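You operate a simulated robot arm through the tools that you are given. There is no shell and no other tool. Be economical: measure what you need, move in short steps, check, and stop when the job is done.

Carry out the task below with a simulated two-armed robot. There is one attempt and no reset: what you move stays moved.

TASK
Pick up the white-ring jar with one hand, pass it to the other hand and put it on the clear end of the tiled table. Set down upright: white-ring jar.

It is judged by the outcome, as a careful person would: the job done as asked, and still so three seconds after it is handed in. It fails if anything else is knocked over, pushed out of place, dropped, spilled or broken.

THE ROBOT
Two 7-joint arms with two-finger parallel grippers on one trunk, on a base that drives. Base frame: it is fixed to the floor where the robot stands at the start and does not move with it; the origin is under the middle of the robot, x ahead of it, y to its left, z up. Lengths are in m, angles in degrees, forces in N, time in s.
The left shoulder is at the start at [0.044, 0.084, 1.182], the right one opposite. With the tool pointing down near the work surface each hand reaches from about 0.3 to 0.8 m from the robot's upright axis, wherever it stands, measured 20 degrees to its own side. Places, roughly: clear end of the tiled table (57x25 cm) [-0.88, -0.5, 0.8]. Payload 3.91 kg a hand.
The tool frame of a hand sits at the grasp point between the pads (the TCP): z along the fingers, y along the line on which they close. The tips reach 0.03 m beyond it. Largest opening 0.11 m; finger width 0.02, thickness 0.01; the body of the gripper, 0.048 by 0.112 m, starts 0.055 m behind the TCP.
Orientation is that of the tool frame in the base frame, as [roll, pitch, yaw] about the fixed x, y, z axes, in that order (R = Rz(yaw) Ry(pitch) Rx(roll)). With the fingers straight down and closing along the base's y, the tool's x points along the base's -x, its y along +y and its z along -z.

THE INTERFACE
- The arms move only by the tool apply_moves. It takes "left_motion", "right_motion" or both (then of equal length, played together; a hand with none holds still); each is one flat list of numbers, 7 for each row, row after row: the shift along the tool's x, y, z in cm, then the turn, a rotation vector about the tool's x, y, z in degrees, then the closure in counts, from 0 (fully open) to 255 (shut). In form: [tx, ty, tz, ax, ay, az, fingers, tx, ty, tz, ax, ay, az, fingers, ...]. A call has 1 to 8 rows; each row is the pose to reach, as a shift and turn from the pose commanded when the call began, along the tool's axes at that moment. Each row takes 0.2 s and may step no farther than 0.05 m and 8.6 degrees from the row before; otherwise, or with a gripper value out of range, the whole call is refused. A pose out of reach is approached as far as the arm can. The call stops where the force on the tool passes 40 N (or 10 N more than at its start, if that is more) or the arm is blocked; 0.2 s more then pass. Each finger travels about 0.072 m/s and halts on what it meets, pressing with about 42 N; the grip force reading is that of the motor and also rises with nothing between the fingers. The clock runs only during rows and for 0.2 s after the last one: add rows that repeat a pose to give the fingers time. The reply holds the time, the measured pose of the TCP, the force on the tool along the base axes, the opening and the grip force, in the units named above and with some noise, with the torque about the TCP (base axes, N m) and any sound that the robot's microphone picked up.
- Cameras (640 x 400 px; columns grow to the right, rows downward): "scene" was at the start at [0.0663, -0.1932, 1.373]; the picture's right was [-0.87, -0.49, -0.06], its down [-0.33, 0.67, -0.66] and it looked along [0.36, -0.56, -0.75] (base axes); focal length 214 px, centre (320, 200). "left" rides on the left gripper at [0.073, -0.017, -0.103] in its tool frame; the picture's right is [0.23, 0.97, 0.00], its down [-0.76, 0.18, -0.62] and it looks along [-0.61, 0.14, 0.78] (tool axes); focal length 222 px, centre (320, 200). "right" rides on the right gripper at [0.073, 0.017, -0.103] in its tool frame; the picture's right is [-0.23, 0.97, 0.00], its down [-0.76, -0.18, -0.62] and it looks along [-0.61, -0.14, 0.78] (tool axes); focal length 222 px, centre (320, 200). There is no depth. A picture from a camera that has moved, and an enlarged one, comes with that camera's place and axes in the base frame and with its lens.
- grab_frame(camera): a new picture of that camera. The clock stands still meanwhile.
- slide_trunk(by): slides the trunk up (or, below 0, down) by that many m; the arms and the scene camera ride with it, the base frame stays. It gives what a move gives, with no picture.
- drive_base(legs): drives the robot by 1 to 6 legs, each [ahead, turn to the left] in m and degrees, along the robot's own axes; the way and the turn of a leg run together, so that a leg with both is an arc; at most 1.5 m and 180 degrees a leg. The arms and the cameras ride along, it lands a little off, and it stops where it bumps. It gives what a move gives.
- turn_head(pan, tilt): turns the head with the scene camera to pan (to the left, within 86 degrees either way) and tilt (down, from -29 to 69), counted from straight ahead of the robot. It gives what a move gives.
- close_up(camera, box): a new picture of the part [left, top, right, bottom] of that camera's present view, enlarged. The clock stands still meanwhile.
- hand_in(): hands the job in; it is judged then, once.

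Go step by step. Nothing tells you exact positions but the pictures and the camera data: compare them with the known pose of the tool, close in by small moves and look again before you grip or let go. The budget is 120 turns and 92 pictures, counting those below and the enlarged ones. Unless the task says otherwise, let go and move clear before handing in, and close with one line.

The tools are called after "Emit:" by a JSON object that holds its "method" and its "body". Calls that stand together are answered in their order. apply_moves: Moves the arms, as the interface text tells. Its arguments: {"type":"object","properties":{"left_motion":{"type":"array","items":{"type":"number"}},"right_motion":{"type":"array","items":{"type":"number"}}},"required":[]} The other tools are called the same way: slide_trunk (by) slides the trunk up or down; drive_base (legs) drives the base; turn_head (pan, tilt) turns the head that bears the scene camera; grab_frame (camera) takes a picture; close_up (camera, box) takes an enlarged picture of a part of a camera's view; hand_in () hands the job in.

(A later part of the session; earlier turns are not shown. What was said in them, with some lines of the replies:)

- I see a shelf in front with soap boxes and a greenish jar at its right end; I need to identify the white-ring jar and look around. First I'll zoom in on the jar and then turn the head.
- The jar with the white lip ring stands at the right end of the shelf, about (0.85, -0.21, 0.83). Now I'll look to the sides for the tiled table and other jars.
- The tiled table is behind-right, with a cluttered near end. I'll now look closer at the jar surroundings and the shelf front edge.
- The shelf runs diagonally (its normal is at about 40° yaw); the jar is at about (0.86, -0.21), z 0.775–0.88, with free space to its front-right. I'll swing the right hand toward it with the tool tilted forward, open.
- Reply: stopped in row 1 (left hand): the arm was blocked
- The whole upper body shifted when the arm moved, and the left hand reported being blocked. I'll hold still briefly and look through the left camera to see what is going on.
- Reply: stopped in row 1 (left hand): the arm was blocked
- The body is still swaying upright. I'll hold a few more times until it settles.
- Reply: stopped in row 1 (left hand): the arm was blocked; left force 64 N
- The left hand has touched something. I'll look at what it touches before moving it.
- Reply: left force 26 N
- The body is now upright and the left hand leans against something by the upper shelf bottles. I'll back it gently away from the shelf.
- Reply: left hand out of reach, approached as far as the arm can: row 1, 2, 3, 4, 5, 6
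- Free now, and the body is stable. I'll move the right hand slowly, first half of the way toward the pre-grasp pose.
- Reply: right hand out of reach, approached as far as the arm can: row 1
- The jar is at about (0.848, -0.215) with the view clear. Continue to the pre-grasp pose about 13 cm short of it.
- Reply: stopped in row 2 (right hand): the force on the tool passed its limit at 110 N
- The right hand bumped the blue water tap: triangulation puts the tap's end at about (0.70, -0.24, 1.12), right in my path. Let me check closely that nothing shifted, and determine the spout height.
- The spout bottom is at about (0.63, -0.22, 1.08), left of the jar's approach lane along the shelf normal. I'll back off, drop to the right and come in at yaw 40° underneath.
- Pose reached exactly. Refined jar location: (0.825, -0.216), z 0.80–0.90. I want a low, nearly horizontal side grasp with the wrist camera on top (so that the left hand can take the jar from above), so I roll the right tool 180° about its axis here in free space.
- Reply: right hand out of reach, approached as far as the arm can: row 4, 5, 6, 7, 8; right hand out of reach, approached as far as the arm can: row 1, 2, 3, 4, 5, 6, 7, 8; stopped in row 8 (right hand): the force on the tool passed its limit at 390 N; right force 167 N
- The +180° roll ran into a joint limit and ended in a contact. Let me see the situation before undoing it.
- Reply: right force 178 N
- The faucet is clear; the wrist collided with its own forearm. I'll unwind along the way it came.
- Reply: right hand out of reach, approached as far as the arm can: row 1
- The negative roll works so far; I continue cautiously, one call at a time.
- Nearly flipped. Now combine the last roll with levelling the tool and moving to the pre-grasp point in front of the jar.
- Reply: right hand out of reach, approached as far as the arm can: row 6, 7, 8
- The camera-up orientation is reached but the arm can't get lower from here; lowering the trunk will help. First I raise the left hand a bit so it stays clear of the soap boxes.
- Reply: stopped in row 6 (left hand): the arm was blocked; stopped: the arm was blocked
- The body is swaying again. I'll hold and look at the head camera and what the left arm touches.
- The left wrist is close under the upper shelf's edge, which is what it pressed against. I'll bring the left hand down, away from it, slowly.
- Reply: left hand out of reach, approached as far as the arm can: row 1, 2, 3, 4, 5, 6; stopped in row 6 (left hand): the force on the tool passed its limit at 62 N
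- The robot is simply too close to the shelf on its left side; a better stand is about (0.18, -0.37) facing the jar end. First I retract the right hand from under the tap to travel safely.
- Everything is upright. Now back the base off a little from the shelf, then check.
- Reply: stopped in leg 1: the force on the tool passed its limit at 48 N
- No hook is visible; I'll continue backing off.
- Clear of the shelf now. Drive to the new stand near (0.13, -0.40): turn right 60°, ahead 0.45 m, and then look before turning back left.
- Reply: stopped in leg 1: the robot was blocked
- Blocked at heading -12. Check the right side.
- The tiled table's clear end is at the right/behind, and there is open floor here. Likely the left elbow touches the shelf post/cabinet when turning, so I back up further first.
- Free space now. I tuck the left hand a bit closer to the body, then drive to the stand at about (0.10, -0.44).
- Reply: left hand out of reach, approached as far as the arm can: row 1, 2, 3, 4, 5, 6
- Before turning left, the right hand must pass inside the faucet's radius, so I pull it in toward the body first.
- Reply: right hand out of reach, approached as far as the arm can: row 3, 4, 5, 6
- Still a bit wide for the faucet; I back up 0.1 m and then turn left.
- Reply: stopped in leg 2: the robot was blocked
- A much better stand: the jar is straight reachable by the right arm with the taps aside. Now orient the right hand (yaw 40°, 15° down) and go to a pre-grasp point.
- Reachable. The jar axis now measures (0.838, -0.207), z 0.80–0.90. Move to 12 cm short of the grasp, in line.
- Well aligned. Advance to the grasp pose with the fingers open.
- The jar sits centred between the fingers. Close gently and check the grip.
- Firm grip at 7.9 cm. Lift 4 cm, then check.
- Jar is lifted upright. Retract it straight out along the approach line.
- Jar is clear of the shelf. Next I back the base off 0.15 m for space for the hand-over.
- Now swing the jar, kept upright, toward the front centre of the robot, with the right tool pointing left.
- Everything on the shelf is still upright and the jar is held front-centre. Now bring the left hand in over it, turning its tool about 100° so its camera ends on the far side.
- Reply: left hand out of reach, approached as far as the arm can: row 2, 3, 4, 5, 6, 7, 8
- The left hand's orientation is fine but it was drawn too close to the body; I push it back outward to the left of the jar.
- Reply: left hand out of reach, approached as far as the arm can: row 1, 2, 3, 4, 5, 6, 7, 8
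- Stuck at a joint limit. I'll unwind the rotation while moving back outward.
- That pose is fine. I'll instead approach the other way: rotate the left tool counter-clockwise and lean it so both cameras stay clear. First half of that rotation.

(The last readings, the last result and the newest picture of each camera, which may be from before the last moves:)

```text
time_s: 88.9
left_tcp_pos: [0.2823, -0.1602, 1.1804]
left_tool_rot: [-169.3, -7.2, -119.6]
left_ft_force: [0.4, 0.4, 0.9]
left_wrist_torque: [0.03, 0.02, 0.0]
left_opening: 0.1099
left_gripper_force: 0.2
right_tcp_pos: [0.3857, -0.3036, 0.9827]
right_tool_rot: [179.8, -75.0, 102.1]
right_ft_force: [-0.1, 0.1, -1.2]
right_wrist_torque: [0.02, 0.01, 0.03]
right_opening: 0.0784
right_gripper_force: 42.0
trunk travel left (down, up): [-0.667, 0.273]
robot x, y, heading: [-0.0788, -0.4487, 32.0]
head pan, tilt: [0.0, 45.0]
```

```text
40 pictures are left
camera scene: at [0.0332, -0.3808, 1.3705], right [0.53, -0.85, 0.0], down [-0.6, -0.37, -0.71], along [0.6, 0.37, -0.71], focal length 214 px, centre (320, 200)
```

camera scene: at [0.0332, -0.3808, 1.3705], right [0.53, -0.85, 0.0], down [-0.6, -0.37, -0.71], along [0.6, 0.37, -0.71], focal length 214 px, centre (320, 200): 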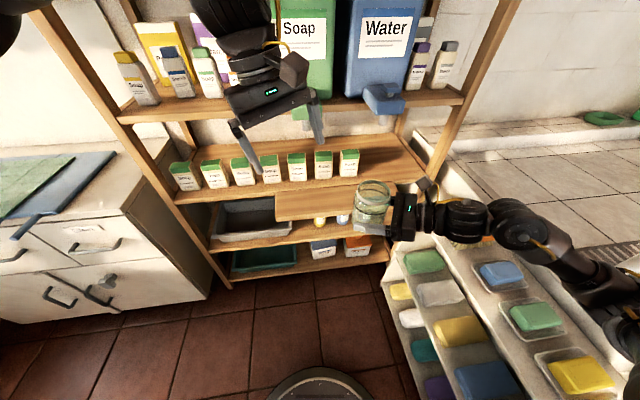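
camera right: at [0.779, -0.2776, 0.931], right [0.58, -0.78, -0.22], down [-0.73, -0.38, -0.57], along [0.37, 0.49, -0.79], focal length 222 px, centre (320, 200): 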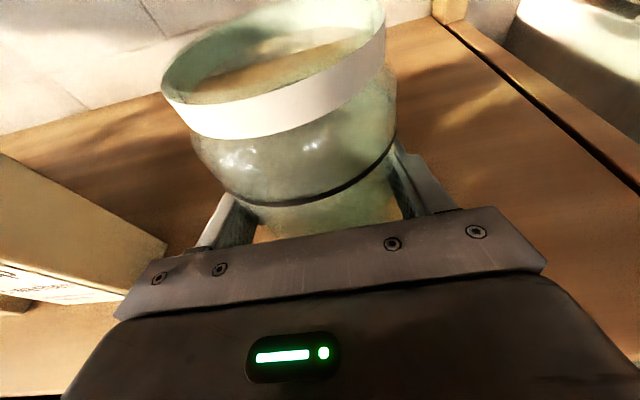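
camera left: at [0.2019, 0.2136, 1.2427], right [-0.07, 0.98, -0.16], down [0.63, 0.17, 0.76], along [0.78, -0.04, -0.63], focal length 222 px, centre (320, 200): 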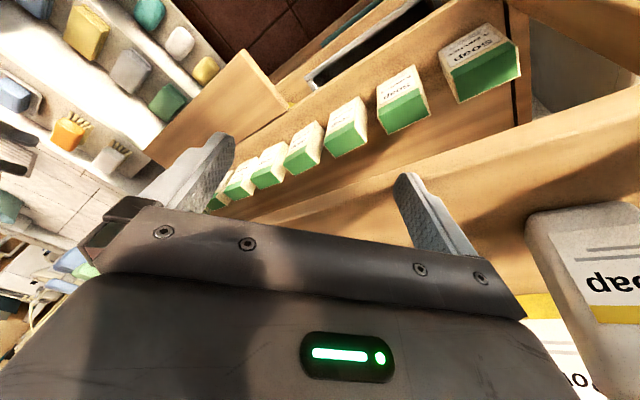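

Works well. Second half of the rotation, ending about 18 cm back from the jar top along the tool axis.

Emit:
{"method": "apply_moves", "body": {"left_motion": [0.2, -1.3, 0.15, 0.2, 1.65, -5.2, 0, 0.35, -2.6, 0.3, 0.4, 3.3, -10.35, 0, 0.5, -3.9, 0.4, 0.55, 5.0, -15.5, 0, 0.7, -5.25, 0.55, 0.7, 6.6, -20.7, 0, 0.85, -6.6, 0.7, 0.9, 8.3, -25.9, 0, 1.0, -7.9, 0.8, 1.1, 9.9, -31, 0, 1.2, -9.2, 0.95, 1.3, 11.6, -36.2, 0, 1.35, -10.5, 1.1, 1.45, 13.25, -41.4, 0]}}

Emit:
{"method": "grab_frame", "body": {"camera": "scene"}}

Emit:
{"method": "grab_frame", "body": {"camera": "left"}}

```text
time_s: 90.7
left_tcp_pos: [0.3673, -0.223, 1.1897]
left_tool_rot: [-180.0, -25.0, -78.1]
left_ft_force: [1.2, -0.5, 0.3]
left_wrist_torque: [0.02, 0.0, 0.06]
left_opening: 0.11
left_gripper_force: 0.1
right_tcp_pos: [0.3868, -0.3049, 0.983]
right_tool_rot: [180.0, -75.0, 102.0]
right_ft_force: [-0.1, -0.1, -0.7]
right_wrist_torque: [0.02, 0.0, -0.02]
right_opening: 0.0784
right_gripper_force: 41.9
trunk travel left (down, up): [-0.667, 0.273]
robot x, y, heading: [-0.0805, -0.4509, 31.9]
head pan, tilt: [0.0, 45.0]
```

```text
39 pictures are left
camera scene: at [0.0336, -0.3818, 1.3706], right [0.53, -0.85, 0.0], down [-0.6, -0.37, -0.71], along [0.6, 0.37, -0.71], focal length 214 px, centre (320, 200)
```

scene: 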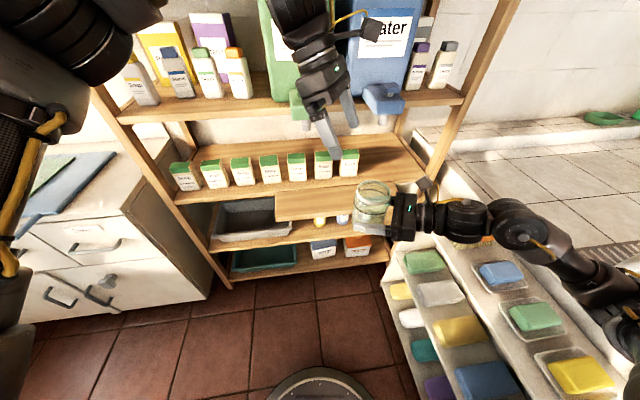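

```text
38 pictures are left
camera left: at [0.3876, -0.2421, 1.3138], right [-0.91, -0.4, 0.1], down [-0.37, 0.9, 0.24], along [-0.18, 0.19, -0.97], focal length 222 px, centre (320, 200)
```

left: 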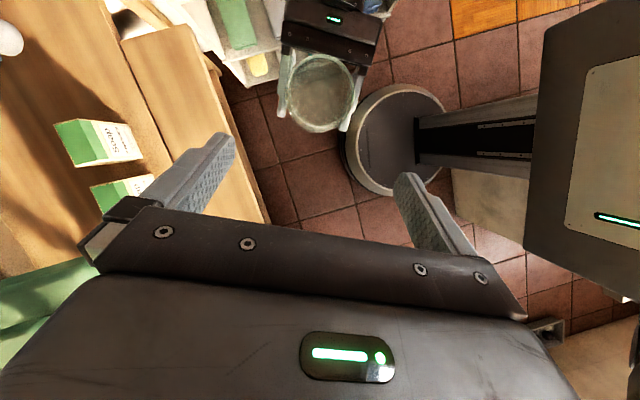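

The left camera sees the jar opening directly ahead between the fingers. Advance partway (6 cm short) and check.

Emit:
{"method": "apply_moves", "body": {"left_motion": [0.2, -0.1, 2.2, 0, 0, 0, 0, 0.4, -0.2, 4.4, 0, 0, 0, 0, 0.6, -0.3, 6.6, 0, 0, 0, 0, 0.75, -0.3, 8.8, 0, 0, 0, 0, 0.75, -0.3, 11, 0, 0, 0, 0]}}

Emit:
{"method": "grab_frame", "body": {"camera": "left"}}

Emit:
{"method": "close_up", "body": {"camera": "scene", "box": [270, 90, 470, 260]}}

```text
time_s: 91.9
left_tcp_pos: [0.3802, -0.2764, 1.0927]
left_tool_rot: [-179.9, -24.9, -78.2]
left_ft_force: [-0.2, 0.8, -0.5]
left_wrist_torque: [0.0, 0.02, -0.03]
left_opening: 0.1103
left_gripper_force: 0.1
right_tcp_pos: [0.3874, -0.3036, 0.9832]
right_tool_rot: [179.9, -75.0, 102.0]
right_ft_force: [-0.7, 0.1, -0.5]
right_wrist_torque: [0.02, 0.0, 0.03]
right_opening: 0.0782
right_gripper_force: 42.6
trunk travel left (down, up): [-0.667, 0.273]
robot x, y, heading: [-0.0779, -0.452, 31.7]
head pan, tilt: [0.0, 45.0]
```

```text
37 pictures are left
camera left: at [0.4006, -0.2938, 1.2167], right [-0.91, -0.4, 0.09], down [-0.37, 0.9, 0.24], along [-0.18, 0.19, -0.97], focal length 222 px, centre (320, 200)
```

left: 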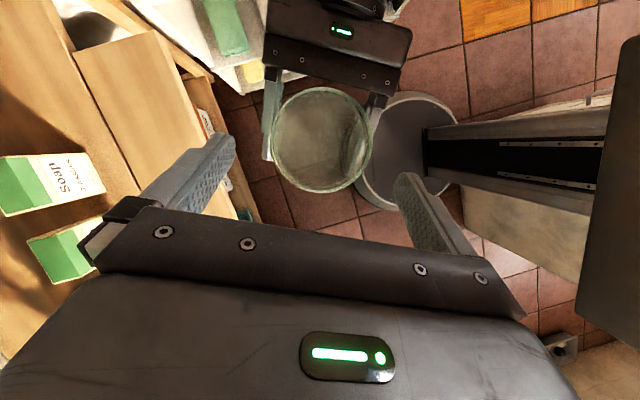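

```text
2.35 times, centred on (370, 175) of scene
camera zoom: at [0.0334, -0.3814, 1.3706], right [0.53, -0.85, 0.0], down [-0.6, -0.37, -0.71], along [0.6, 0.37, -0.71], focal length 505 px, centre (202, 259)
```

zoom: 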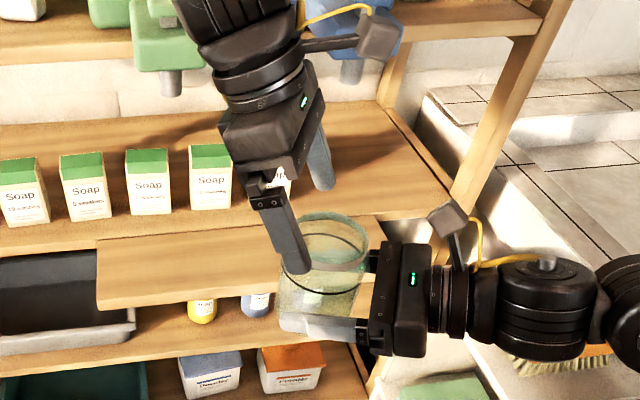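

Alignment is good. Advance the last 6 cm, then look before closing.

Emit:
{"method": "apply_moves", "body": {"left_motion": [0.1, -0.1, 1.5, 0, 0, 0, 0, 0.15, -0.1, 3.0, 0, 0, 0, 0, 0.2, -0.1, 4.5, 0, 0, 0, 0, 0.2, -0.1, 6.1, 0, 0, 0, 0]}}

Emit:
{"method": "grab_frame", "body": {"camera": "left"}}

Emit:
{"method": "close_up", "body": {"camera": "scene", "box": [290, 130, 450, 260]}}

```text
time_s: 92.9
left_tcp_pos: [0.3876, -0.3028, 1.0371]
left_tool_rot: [-180.0, -25.0, -78.1]
left_ft_force: [0.6, -0.4, -0.4]
left_wrist_torque: [0.03, -0.02, -0.01]
left_opening: 0.11
left_gripper_force: 0.1
right_tcp_pos: [0.3867, -0.3027, 0.9826]
right_tool_rot: [179.9, -75.0, 102.0]
right_ft_force: [0.8, -0.1, -0.4]
right_wrist_torque: [0.01, 0.02, -0.01]
right_opening: 0.0784
right_gripper_force: 42.4
trunk travel left (down, up): [-0.667, 0.273]
robot x, y, heading: [-0.0805, -0.4493, 31.7]
head pan, tilt: [0.0, 45.0]
```

```text
35 pictures are left
camera left: at [0.4086, -0.3217, 1.1618], right [-0.91, -0.4, 0.1], down [-0.37, 0.9, 0.24], along [-0.18, 0.19, -0.97], focal length 222 px, centre (320, 200)
```

left: 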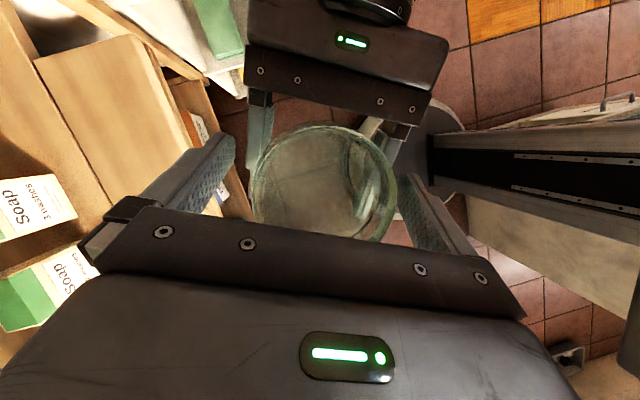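

```text
3.08 times, centred on (370, 195) of scene
camera zoom: at [0.0337, -0.3817, 1.3706], right [0.53, -0.85, 0.0], down [-0.6, -0.37, -0.71], along [0.6, 0.37, -0.71], focal length 660 px, centre (166, 215)
```

zoom: 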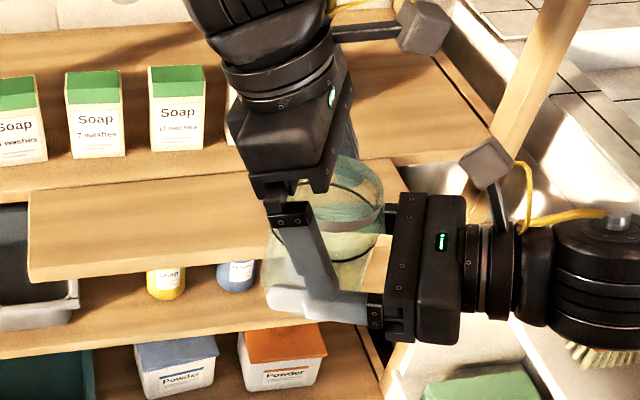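

Fingers surround the rim. Close the left hand gently and check the opening it stops at.

Emit:
{"method": "apply_moves", "body": {"left_motion": [0, 0, -0.3, 0, 0, 0, 30, 0, 0, -0.3, 0, 0, 0, 55, 0, 0, -0.3, 0, 0, 0, 75, 0, 0, -0.3, 0, 0, 0, 95, 0, 0, -0.3, 0, 0, 0, 130, 0, 0, -0.3, 0, 0, 0, 130]}}

Emit:
{"method": "grab_frame", "body": {"camera": "left"}}

Emit:
{"method": "close_up", "body": {"camera": "scene", "box": [290, 130, 450, 260]}}

```text
time_s: 94.3
left_tcp_pos: [0.3865, -0.3008, 1.0413]
left_tool_rot: [-180.0, -25.0, -78.2]
left_ft_force: [-9.8, -1.9, 0.3]
left_wrist_torque: [-0.08, 0.18, -0.02]
left_opening: 0.0793
left_gripper_force: 42.5
right_tcp_pos: [0.3866, -0.303, 0.9834]
right_tool_rot: [179.8, -75.0, 101.9]
right_ft_force: [11.1, 2.1, -2.5]
right_wrist_torque: [-0.01, 0.42, 0.0]
right_opening: 0.0784
right_gripper_force: 42.2
trunk travel left (down, up): [-0.667, 0.273]
robot x, y, heading: [-0.0771, -0.4457, 31.6]
head pan, tilt: [0.0, 45.0]
```

```text
33 pictures are left
camera left: at [0.4067, -0.32, 1.1653], right [-0.91, -0.4, 0.1], down [-0.37, 0.9, 0.24], along [-0.18, 0.19, -0.97], focal length 222 px, centre (320, 200)
```

left: 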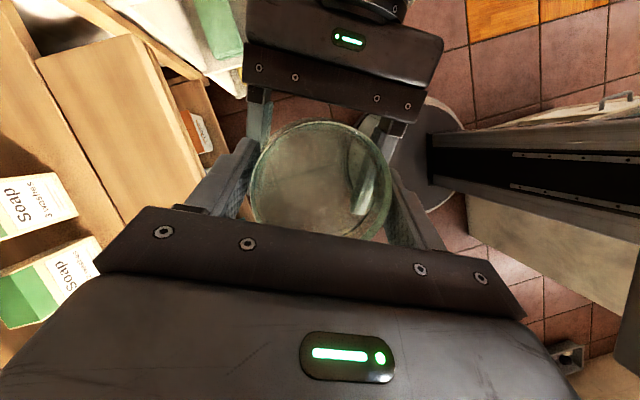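

```text
3.08 times, centred on (370, 195) of scene
camera zoom: at [0.0329, -0.3813, 1.3706], right [0.53, -0.85, 0.0], down [-0.6, -0.37, -0.71], along [0.6, 0.37, -0.71], focal length 660 px, centre (166, 215)
```

zoom: 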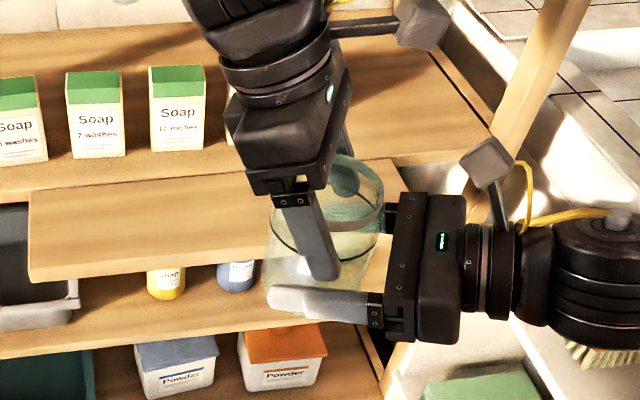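

Both hands hold it, fingers well separated. Now open the right hand in place.

Emit:
{"method": "apply_moves", "body": {"right_motion": [0, 0, 0, 0, 0, 0, 60, 0, 0, 0, 0, 0, 0, 30, 0, 0, 0, 0, 0, 0, 0, 0, 0, 0, 0, 0, 0, 0]}}

Emit:
{"method": "close_up", "body": {"camera": "scene", "box": [290, 130, 450, 260]}}

```text
time_s: 95.3
left_tcp_pos: [0.3872, -0.3003, 1.042]
left_tool_rot: [-179.9, -25.0, -78.2]
left_ft_force: [-0.9, -0.2, 1.1]
left_wrist_torque: [0.08, -0.02, 0.0]
left_opening: 0.079
left_gripper_force: 41.7
right_tcp_pos: [0.3862, -0.3029, 0.9827]
right_tool_rot: [179.9, -75.0, 102.1]
right_ft_force: [-0.1, -0.2, -0.2]
right_wrist_torque: [0.01, 0.01, 0.01]
right_opening: 0.1101
right_gripper_force: 0.0
trunk travel left (down, up): [-0.667, 0.273]
robot x, y, heading: [-0.0782, -0.4523, 31.9]
head pan, tilt: [0.0, 45.0]
```

```text
3.08 times, centred on (370, 195) of scene
camera zoom: at [0.033, -0.3814, 1.3706], right [0.53, -0.85, 0.0], down [-0.6, -0.37, -0.71], along [0.6, 0.37, -0.71], focal length 660 px, centre (166, 215)
```

zoom: 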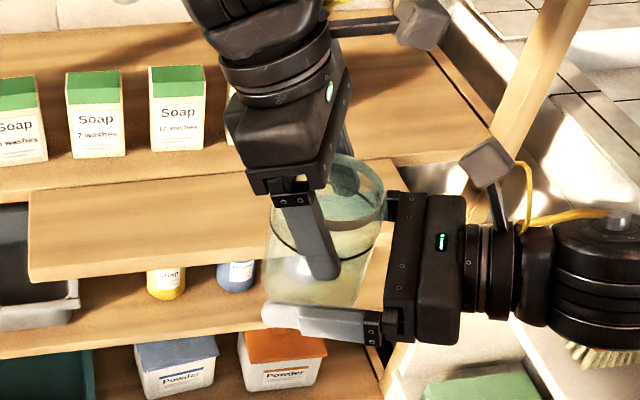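

The left hand holds the jar securely. Withdraw the right hand horizontally.

Emit:
{"method": "apply_moves", "body": {"right_motion": [-0.8, 0, -2.4, 0, 0, 0, 0, -1.5, 0, -4.8, 0, 0, 0, 0, -2.2, 0, -7.2, 0, 0, 0, 0, -2.8, 0, -9.7, 0, 0, 0, 0, -3.4, 0, -12.1, 0, 0, 0, 0, -4, 0, -14.5, 0, 0, 0, 0]}}

Emit:
{"method": "grab_frame", "body": {"camera": "scene"}}

```text
time_s: 96.7
left_tcp_pos: [0.3861, -0.3011, 1.0427]
left_tool_rot: [-179.9, -25.0, -78.3]
left_ft_force: [-1.1, -0.9, -0.4]
left_wrist_torque: [0.01, -0.05, 0.02]
left_opening: 0.0791
left_gripper_force: 42.0
right_tcp_pos: [0.4178, -0.4505, 0.9813]
right_tool_rot: [179.7, -75.1, 102.3]
right_ft_force: [0.4, 0.0, 0.3]
right_wrist_torque: [-0.04, 0.0, -0.01]
right_opening: 0.11
right_gripper_force: 0.0
trunk travel left (down, up): [-0.667, 0.273]
robot x, y, heading: [-0.0759, -0.4539, 31.5]
head pan, tilt: [0.0, 45.0]
```

```text
30 pictures are left
camera scene: at [0.0325, -0.3822, 1.3707], right [0.53, -0.85, 0.0], down [-0.6, -0.37, -0.71], along [0.6, 0.37, -0.71], focal length 214 px, centre (320, 200)
```

scene: 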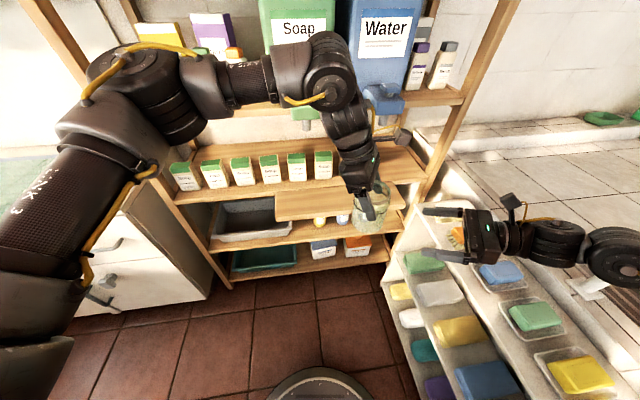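

Hand-over done; the left hand holds the jar upright. Now raise the trunk a bit for clearance, turn left, and look at the way ahead.

Emit:
{"method": "slide_trunk", "body": {"by": 0.12}}

Emit:
{"method": "drive_base", "body": {"legs": [[0, 101]]}}

Emit:
{"method": "turn_head", "body": {"pan": 15, "tilt": 35}}

Emit:
{"method": "grab_frame", "body": {"camera": "scene"}}

```text
time_s: 98.2
left_tcp_pos: [0.3861, -0.3006, 1.1613]
left_tool_rot: [-179.9, -24.9, -78.1]
left_ft_force: [0.6, -1.4, -0.2]
left_wrist_torque: [0.05, -0.03, 0.01]
left_opening: 0.079
left_gripper_force: 41.4
right_tcp_pos: [0.4178, -0.4507, 1.1002]
right_tool_rot: [180.0, -75.1, 102.1]
right_ft_force: [-1.5, 0.7, -0.1]
right_wrist_torque: [-0.01, 0.0, 0.01]
right_opening: 0.1096
right_gripper_force: 0.0
trunk travel left (down, up): [-0.787, 0.153]
robot x, y, heading: [-0.0788, -0.449, 32.0]
head pan, tilt: [0.0, 45.0]
```

```text
time_s: 102.8
left_tcp_pos: [-0.3134, -0.0219, 1.1617]
left_tool_rot: [-179.9, -24.9, 22.8]
left_ft_force: [0.1, -0.3, -0.8]
left_wrist_torque: [-0.02, 0.02, 0.02]
left_opening: 0.0789
left_gripper_force: 42.5
right_tcp_pos: [-0.1718, 0.0376, 1.1]
right_tool_rot: [-179.9, -75.1, -157.1]
right_ft_force: [-0.2, 0.0, 0.5]
right_wrist_torque: [-0.01, 0.02, 0.01]
right_opening: 0.1099
right_gripper_force: 0.1
trunk travel left (down, up): [-0.787, 0.153]
robot x, y, heading: [-0.0799, -0.4516, 132.8]
head pan, tilt: [0.0, 45.0]
```

```text
time_s: 103.6
left_tcp_pos: [-0.3148, -0.024, 1.1607]
left_tool_rot: [-179.9, -24.9, 22.8]
left_ft_force: [0.4, 0.6, -0.7]
left_wrist_torque: [0.01, -0.03, 0.01]
left_opening: 0.0791
left_gripper_force: 42.2
right_tcp_pos: [-0.1745, 0.0357, 1.1012]
right_tool_rot: [179.8, -75.1, -156.9]
right_ft_force: [1.1, 0.2, 0.6]
right_wrist_torque: [0.01, 0.02, 0.02]
right_opening: 0.1099
right_gripper_force: 0.0
trunk travel left (down, up): [-0.787, 0.153]
robot x, y, heading: [-0.0796, -0.4517, 132.9]
head pan, tilt: [15.0, 35.0]
```

```text
29 pictures are left
camera scene: at [-0.1878, -0.3669, 1.5054], right [0.53, 0.85, 0.0], down [0.49, -0.31, -0.82], along [-0.69, 0.44, -0.57], focal length 214 px, centre (320, 200)
```

scene: 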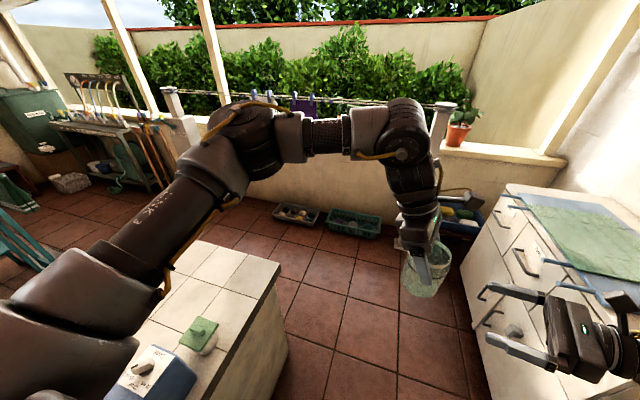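

The way is free and the tiled table's clear end is at left. Drive ahead ~0.4 m parallel to the table edge, then turn left to face it.

Emit:
{"method": "drive_base", "body": {"legs": [[0.4, 1.6], [0, 85]]}}

Emit:
{"method": "turn_head", "body": {"pan": 0, "tilt": 45}}

Emit:
{"method": "grab_frame", "body": {"camera": "scene"}}

```text
time_s: 109.8
left_tcp_pos: [-0.7953, -0.3776, 1.1611]
left_tool_rot: [-179.8, -25.0, 110.6]
left_ft_force: [0.4, -0.3, -0.4]
left_wrist_torque: [0.03, 0.01, -0.05]
left_opening: 0.0791
left_gripper_force: 42.6
right_tcp_pos: [-0.85, -0.2372, 1.1018]
right_tool_rot: [179.9, -75.0, -69.1]
right_ft_force: [0.0, -0.1, -0.6]
right_wrist_torque: [-0.04, -0.02, -0.02]
right_opening: 0.1101
right_gripper_force: 0.1
trunk travel left (down, up): [-0.787, 0.153]
robot x, y, heading: [-0.3607, -0.16, -139.4]
head pan, tilt: [15.0, 35.0]
```

```text
time_s: 110.5
left_tcp_pos: [-0.7959, -0.379, 1.1607]
left_tool_rot: [-179.9, -25.0, 110.7]
left_ft_force: [1.2, 0.7, -1.3]
left_wrist_torque: [0.0, -0.01, -0.05]
left_opening: 0.0792
left_gripper_force: 41.7
right_tcp_pos: [-0.8502, -0.2359, 1.1005]
right_tool_rot: [179.8, -75.0, -69.1]
right_ft_force: [0.0, 0.1, -0.9]
right_wrist_torque: [-0.01, 0.01, 0.0]
right_opening: 0.11
right_gripper_force: 0.0
trunk travel left (down, up): [-0.787, 0.153]
robot x, y, heading: [-0.3598, -0.1604, -139.3]
head pan, tilt: [0.0, 45.0]
```

```text
28 pictures are left
camera scene: at [-0.4602, -0.2432, 1.4906], right [-0.65, 0.76, 0.0], down [0.54, 0.46, -0.71], along [-0.54, -0.46, -0.71], focal length 214 px, centre (320, 200)
```

scene: 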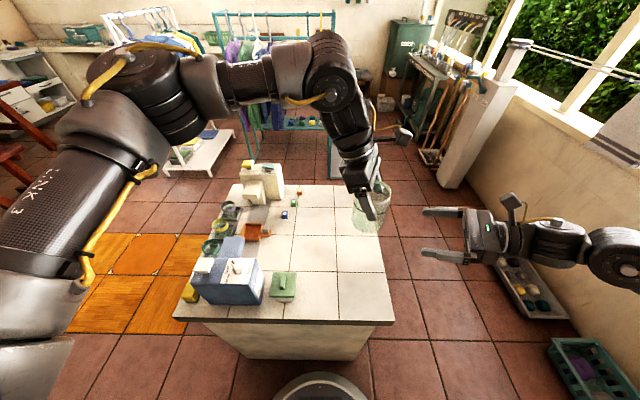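

The jar is above the clear end. Shift it a little further in, then lower with the trunk.

Emit:
{"method": "apply_moves", "body": {"left_motion": [-1.3, -1.6, -0.6, 0, 0, 0, 130, -2.5, -3.2, -1.2, 0, 0, 0, 130, -3.8, -4.8, -1.8, 0, 0, 0, 130]}}

Emit:
{"method": "slide_trunk", "body": {"by": -0.2}}

Emit:
{"method": "grab_frame", "body": {"camera": "scene"}}

Emit:
{"method": "grab_frame", "body": {"camera": "left"}}

```text
time_s: 111.3
left_tcp_pos: [-0.826, -0.437, 1.161]
left_tool_rot: [-179.8, -25.0, 110.6]
left_ft_force: [-0.9, -0.7, 0.0]
left_wrist_torque: [0.03, 0.01, -0.02]
left_opening: 0.0791
left_gripper_force: 41.5
right_tcp_pos: [-0.8486, -0.2354, 1.1007]
right_tool_rot: [179.9, -75.0, -69.2]
right_ft_force: [0.5, 0.0, 0.0]
right_wrist_torque: [-0.03, 0.01, 0.0]
right_opening: 0.11
right_gripper_force: 0.0
trunk travel left (down, up): [-0.787, 0.153]
robot x, y, heading: [-0.3639, -0.1597, -139.4]
head pan, tilt: [0.0, 45.0]
```

```text
time_s: 113.5
left_tcp_pos: [-0.8249, -0.4347, 0.9611]
left_tool_rot: [-179.9, -25.0, 110.6]
left_ft_force: [0.5, 0.8, -0.5]
left_wrist_torque: [-0.02, 0.0, -0.03]
left_opening: 0.0792
left_gripper_force: 41.6
right_tcp_pos: [-0.8496, -0.2355, 0.9006]
right_tool_rot: [179.9, -75.0, -69.1]
right_ft_force: [-0.9, 0.3, -1.2]
right_wrist_torque: [0.0, 0.01, -0.01]
right_opening: 0.1102
right_gripper_force: 0.1
trunk travel left (down, up): [-0.587, 0.353]
robot x, y, heading: [-0.3576, -0.157, -139.6]
head pan, tilt: [0.0, 45.0]
```

```text
27 pictures are left
camera scene: at [-0.4601, -0.243, 1.2907], right [-0.65, 0.76, 0.0], down [0.54, 0.46, -0.71], along [-0.54, -0.46, -0.71], focal length 214 px, centre (320, 200)
```

scene: 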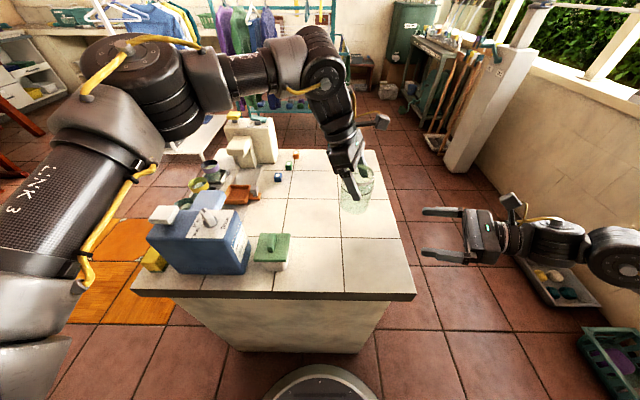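

```text
26 pictures are left
camera left: at [-0.8485, -0.4218, 1.0856], right [0.84, 0.54, 0.09], down [0.5, -0.83, 0.24], along [0.21, -0.16, -0.97], focal length 222 px, centre (320, 200)
```

left: 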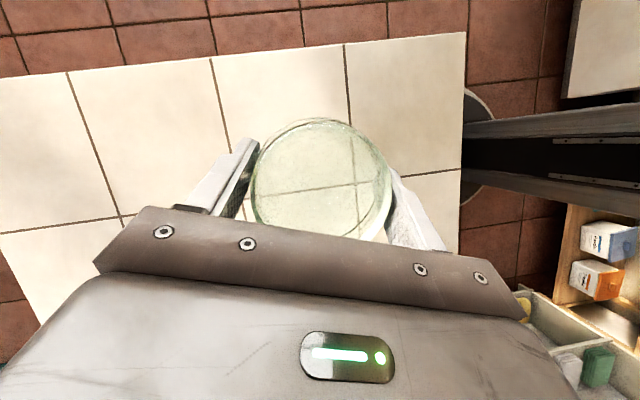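

Jar is well over the clear tiles, about 6–7 cm above the surface. Lower 4 cm more, then creep.

Emit:
{"method": "slide_trunk", "body": {"by": -0.045}}

Emit:
{"method": "close_up", "body": {"camera": "scene", "box": [280, 110, 440, 210]}}

```text
time_s: 114.4
left_tcp_pos: [-0.8238, -0.4349, 0.9167]
left_tool_rot: [-179.9, -25.0, 110.6]
left_ft_force: [-0.3, 0.4, 0.1]
left_wrist_torque: [-0.01, 0.02, 0.02]
left_opening: 0.079
left_gripper_force: 42.0
right_tcp_pos: [-0.8505, -0.2357, 0.8566]
right_tool_rot: [179.8, -75.0, -69.0]
right_ft_force: [-0.1, 0.0, -1.0]
right_wrist_torque: [-0.01, 0.01, -0.01]
right_opening: 0.1102
right_gripper_force: 0.2
trunk travel left (down, up): [-0.542, 0.398]
robot x, y, heading: [-0.3581, -0.1571, -139.3]
head pan, tilt: [0.0, 45.0]
```

```text
4.00 times, centred on (360, 160) of scene
camera zoom: at [-0.4599, -0.243, 1.2456], right [-0.65, 0.76, 0.0], down [0.54, 0.46, -0.71], along [-0.54, -0.46, -0.71], focal length 858 px, centre (160, 360)
```

zoom: 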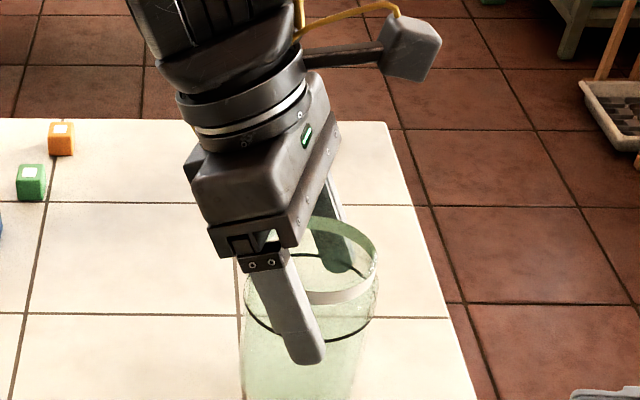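

Emit:
{"method": "apply_moves", "body": {"left_motion": [-0.17, 0, 0.36, 0, 0, 0, 130, -0.34, 0, 0.72, 0, 0, 0, 130, -0.5, 0, 1.09, 0, 0, 0, 130, -0.68, 0, 1.45, 0, 0, 0, 130]}}

Emit:
{"method": "grab_frame", "body": {"camera": "right"}}

```text
time_s: 115.4
left_tcp_pos: [-0.8228, -0.4382, 0.9003]
left_tool_rot: [-179.9, -25.0, 110.6]
left_ft_force: [0.0, -0.4, 0.3]
left_wrist_torque: [0.01, 0.0, 0.0]
left_opening: 0.0791
left_gripper_force: 42.0
right_tcp_pos: [-0.8497, -0.2346, 0.8561]
right_tool_rot: [179.9, -75.0, -69.1]
right_ft_force: [-0.6, 0.0, 0.6]
right_wrist_torque: [-0.03, -0.03, -0.01]
right_opening: 0.1101
right_gripper_force: 0.0
trunk travel left (down, up): [-0.542, 0.398]
robot x, y, heading: [-0.3631, -0.1591, -139.1]
head pan, tilt: [0.0, 45.0]
```

```text
24 pictures are left
camera right: at [-0.8958, -0.1644, 0.9525], right [-0.93, -0.29, -0.22], down [-0.12, 0.81, -0.57], along [0.34, -0.51, -0.79], focal length 222 px, centre (320, 200)
```

right: 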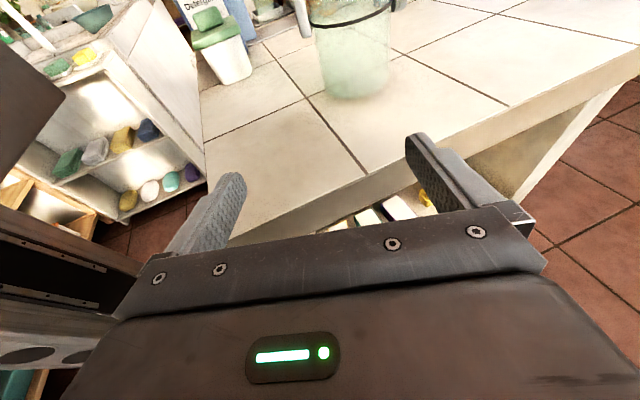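

Jar bottom is about 0.806 — very close. Creep down in 2 mm steps watching the force.

Emit:
{"method": "apply_moves", "body": {"left_motion": [-0.085, 0, 0.18, 0, 0, 0, 130, -0.17, 0, 0.36, 0, 0, 0, 130, -0.25, 0, 0.54, 0, 0, 0, 130]}}

```text
time_s: 116.2
left_tcp_pos: [-0.8244, -0.4364, 0.8932]
left_tool_rot: [-179.9, -25.0, 110.6]
left_ft_force: [0.3, 0.8, -1.4]
left_wrist_torque: [0.0, -0.01, 0.02]
left_opening: 0.0792
left_gripper_force: 41.4
right_tcp_pos: [-0.8497, -0.2357, 0.8568]
right_tool_rot: [179.8, -75.0, -69.2]
right_ft_force: [0.1, -0.7, 0.0]
right_wrist_torque: [-0.02, 0.01, 0.02]
right_opening: 0.1101
right_gripper_force: 0.0
trunk travel left (down, up): [-0.542, 0.398]
robot x, y, heading: [-0.3609, -0.1595, -139.3]
head pan, tilt: [0.0, 45.0]
```

Emit:
{"method": "apply_moves", "body": {"left_motion": [-0.085, 0, 0.18, 0, 0, 0, 130, -0.17, 0, 0.36, 0, 0, 0, 130]}}

Emit:
{"method": "close_up", "body": {"camera": "right", "box": [240, 0, 480, 150]}}

```text
time_s: 116.8
left_tcp_pos: [-0.824, -0.4363, 0.8921]
left_tool_rot: [-179.6, -25.0, 110.7]
left_ft_force: [-0.2, -5.3, 18.8]
left_wrist_torque: [-0.54, -0.53, -0.14]
left_opening: 0.0791
left_gripper_force: 42.2
right_tcp_pos: [-0.8486, -0.2353, 0.8567]
right_tool_rot: [179.7, -75.0, -68.8]
right_ft_force: [-0.9, 0.4, 0.2]
right_wrist_torque: [-0.01, -0.02, 0.02]
right_opening: 0.1103
right_gripper_force: 0.0
trunk travel left (down, up): [-0.542, 0.398]
robot x, y, heading: [-0.3604, -0.1595, -139.2]
head pan, tilt: [0.0, 45.0]
```

```text
2.67 times, centred on (360, 75) of right
camera zoom: at [-0.8946, -0.1645, 0.9536], right [-0.93, -0.29, -0.22], down [-0.12, 0.81, -0.57], along [0.34, -0.51, -0.79], focal length 592 px, centre (213, 533)
```

zoom: 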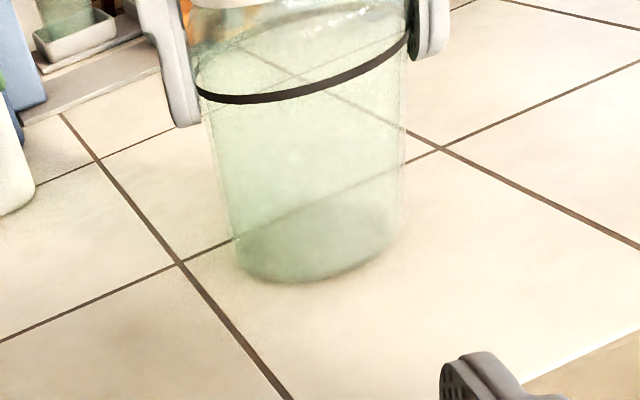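

The jar is down (19 N contact). Ease off the pressure by 2 mm and open the left hand.

Emit:
{"method": "apply_moves", "body": {"left_motion": [0.07, 0, -0.15, 0, 0, 0, 130, 0.07, 0, -0.15, 0, 0, 0, 100, 0.07, 0, -0.15, 0, 0, 0, 60, 0.07, 0, -0.15, 0, 0, 0, 30, 0.07, 0, -0.15, 0, 0, 0, 0, 0.07, 0, -0.15, 0, 0, 0, 0]}}

Emit:
{"method": "close_up", "body": {"camera": "right", "box": [240, 0, 480, 150]}}

Emit:
{"method": "grab_frame", "body": {"camera": "left"}}

```text
time_s: 118.2
left_tcp_pos: [-0.8254, -0.4364, 0.8915]
left_tool_rot: [-180.0, -25.0, 110.7]
left_ft_force: [0.1, -0.6, -0.3]
left_wrist_torque: [0.0, 0.04, 0.01]
left_opening: 0.1099
left_gripper_force: 0.0
right_tcp_pos: [-0.8507, -0.2365, 0.8563]
right_tool_rot: [179.8, -75.1, -69.2]
right_ft_force: [-0.4, 0.6, 0.2]
right_wrist_torque: [-0.01, 0.04, 0.02]
right_opening: 0.1103
right_gripper_force: 0.1
trunk travel left (down, up): [-0.542, 0.398]
robot x, y, heading: [-0.3612, -0.1544, -139.2]
head pan, tilt: [0.0, 45.0]
```

```text
2.67 times, centred on (360, 75) of right
camera zoom: at [-0.8957, -0.1644, 0.9525], right [-0.93, -0.29, -0.22], down [-0.12, 0.81, -0.57], along [0.34, -0.51, -0.79], focal length 592 px, centre (213, 533)
```

zoom: 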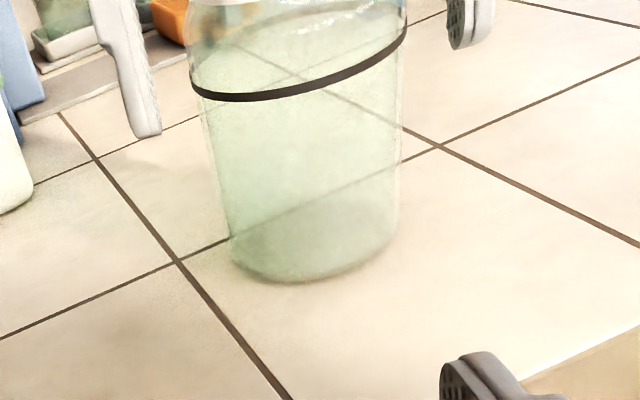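

```text
21 pictures are left
camera left: at [-0.8491, -0.4217, 1.0158], right [0.84, 0.54, 0.09], down [0.5, -0.83, 0.24], along [0.21, -0.16, -0.97], focal length 222 px, centre (320, 200)
```

left: 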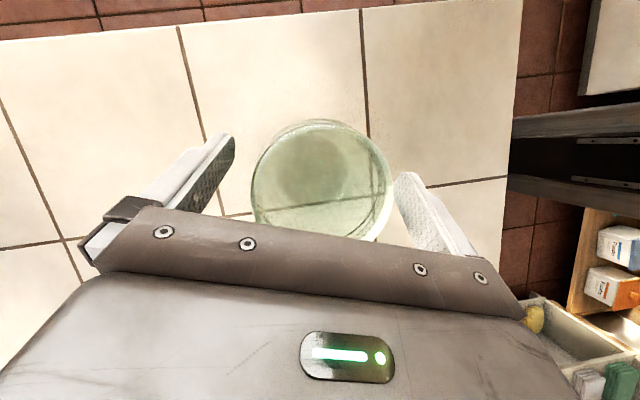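

The jar stands upright, fingers clear of it. Withdraw the left hand back along its axis.

Emit:
{"method": "apply_moves", "body": {"left_motion": [0, 0, -1.5, 0, 0, 0, 0, 0, 0, -3.5, 0, 0, 0, 0, 0, 0, -6, 0, 0, 0, 0, 0, 0, -9, 0, 0, 0, 0, 0, 0, -12, 0, 0, 0, 0, 0, 0, -15, 0, 0, 0, 0, 0, 0, -18, 0, 0, 0, 0]}}

Emit:
{"method": "grab_frame", "body": {"camera": "scene"}}

```text
time_s: 119.8
left_tcp_pos: [-0.7976, -0.5097, 1.0573]
left_tool_rot: [-179.9, -25.0, 110.6]
left_ft_force: [-0.3, 0.4, -0.6]
left_wrist_torque: [-0.03, 0.0, -0.04]
left_opening: 0.11
left_gripper_force: 0.2
right_tcp_pos: [-0.8492, -0.2339, 0.8551]
right_tool_rot: [179.8, -75.0, -69.0]
right_ft_force: [0.6, 0.4, -0.1]
right_wrist_torque: [-0.01, -0.01, 0.01]
right_opening: 0.11
right_gripper_force: 0.0
trunk travel left (down, up): [-0.542, 0.398]
robot x, y, heading: [-0.3594, -0.1606, -139.2]
head pan, tilt: [0.0, 45.0]
```

```text
20 pictures are left
camera scene: at [-0.4596, -0.2427, 1.2456], right [-0.65, 0.76, 0.0], down [0.54, 0.46, -0.71], along [-0.54, -0.46, -0.71], focal length 214 px, centre (320, 200)
```

scene: 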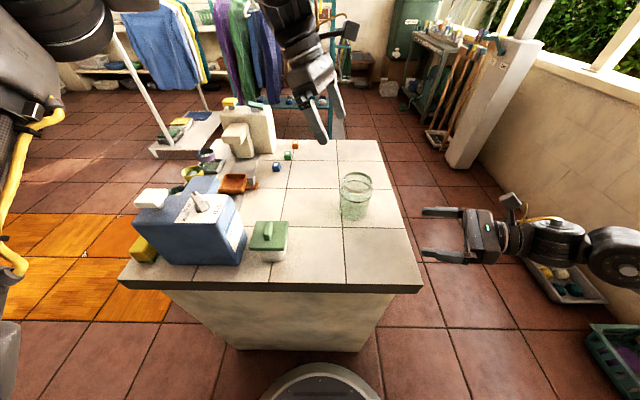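

The jar stands upright on the clear end of the tiled table and both hands are open and clear. Handing in.

Emit:
{"method": "hand_in", "body": {}}

```text
The job is handed in.
```

The white-ring jar was picked up with the right hand, passed to the left, and now stands upright on the clear end of the tiled table. On the way, the left hand knocked against something by the upper shelf bottles and the right hand bumped the blue water tap, but I saw nothing fallen or shifted in the later pictures.
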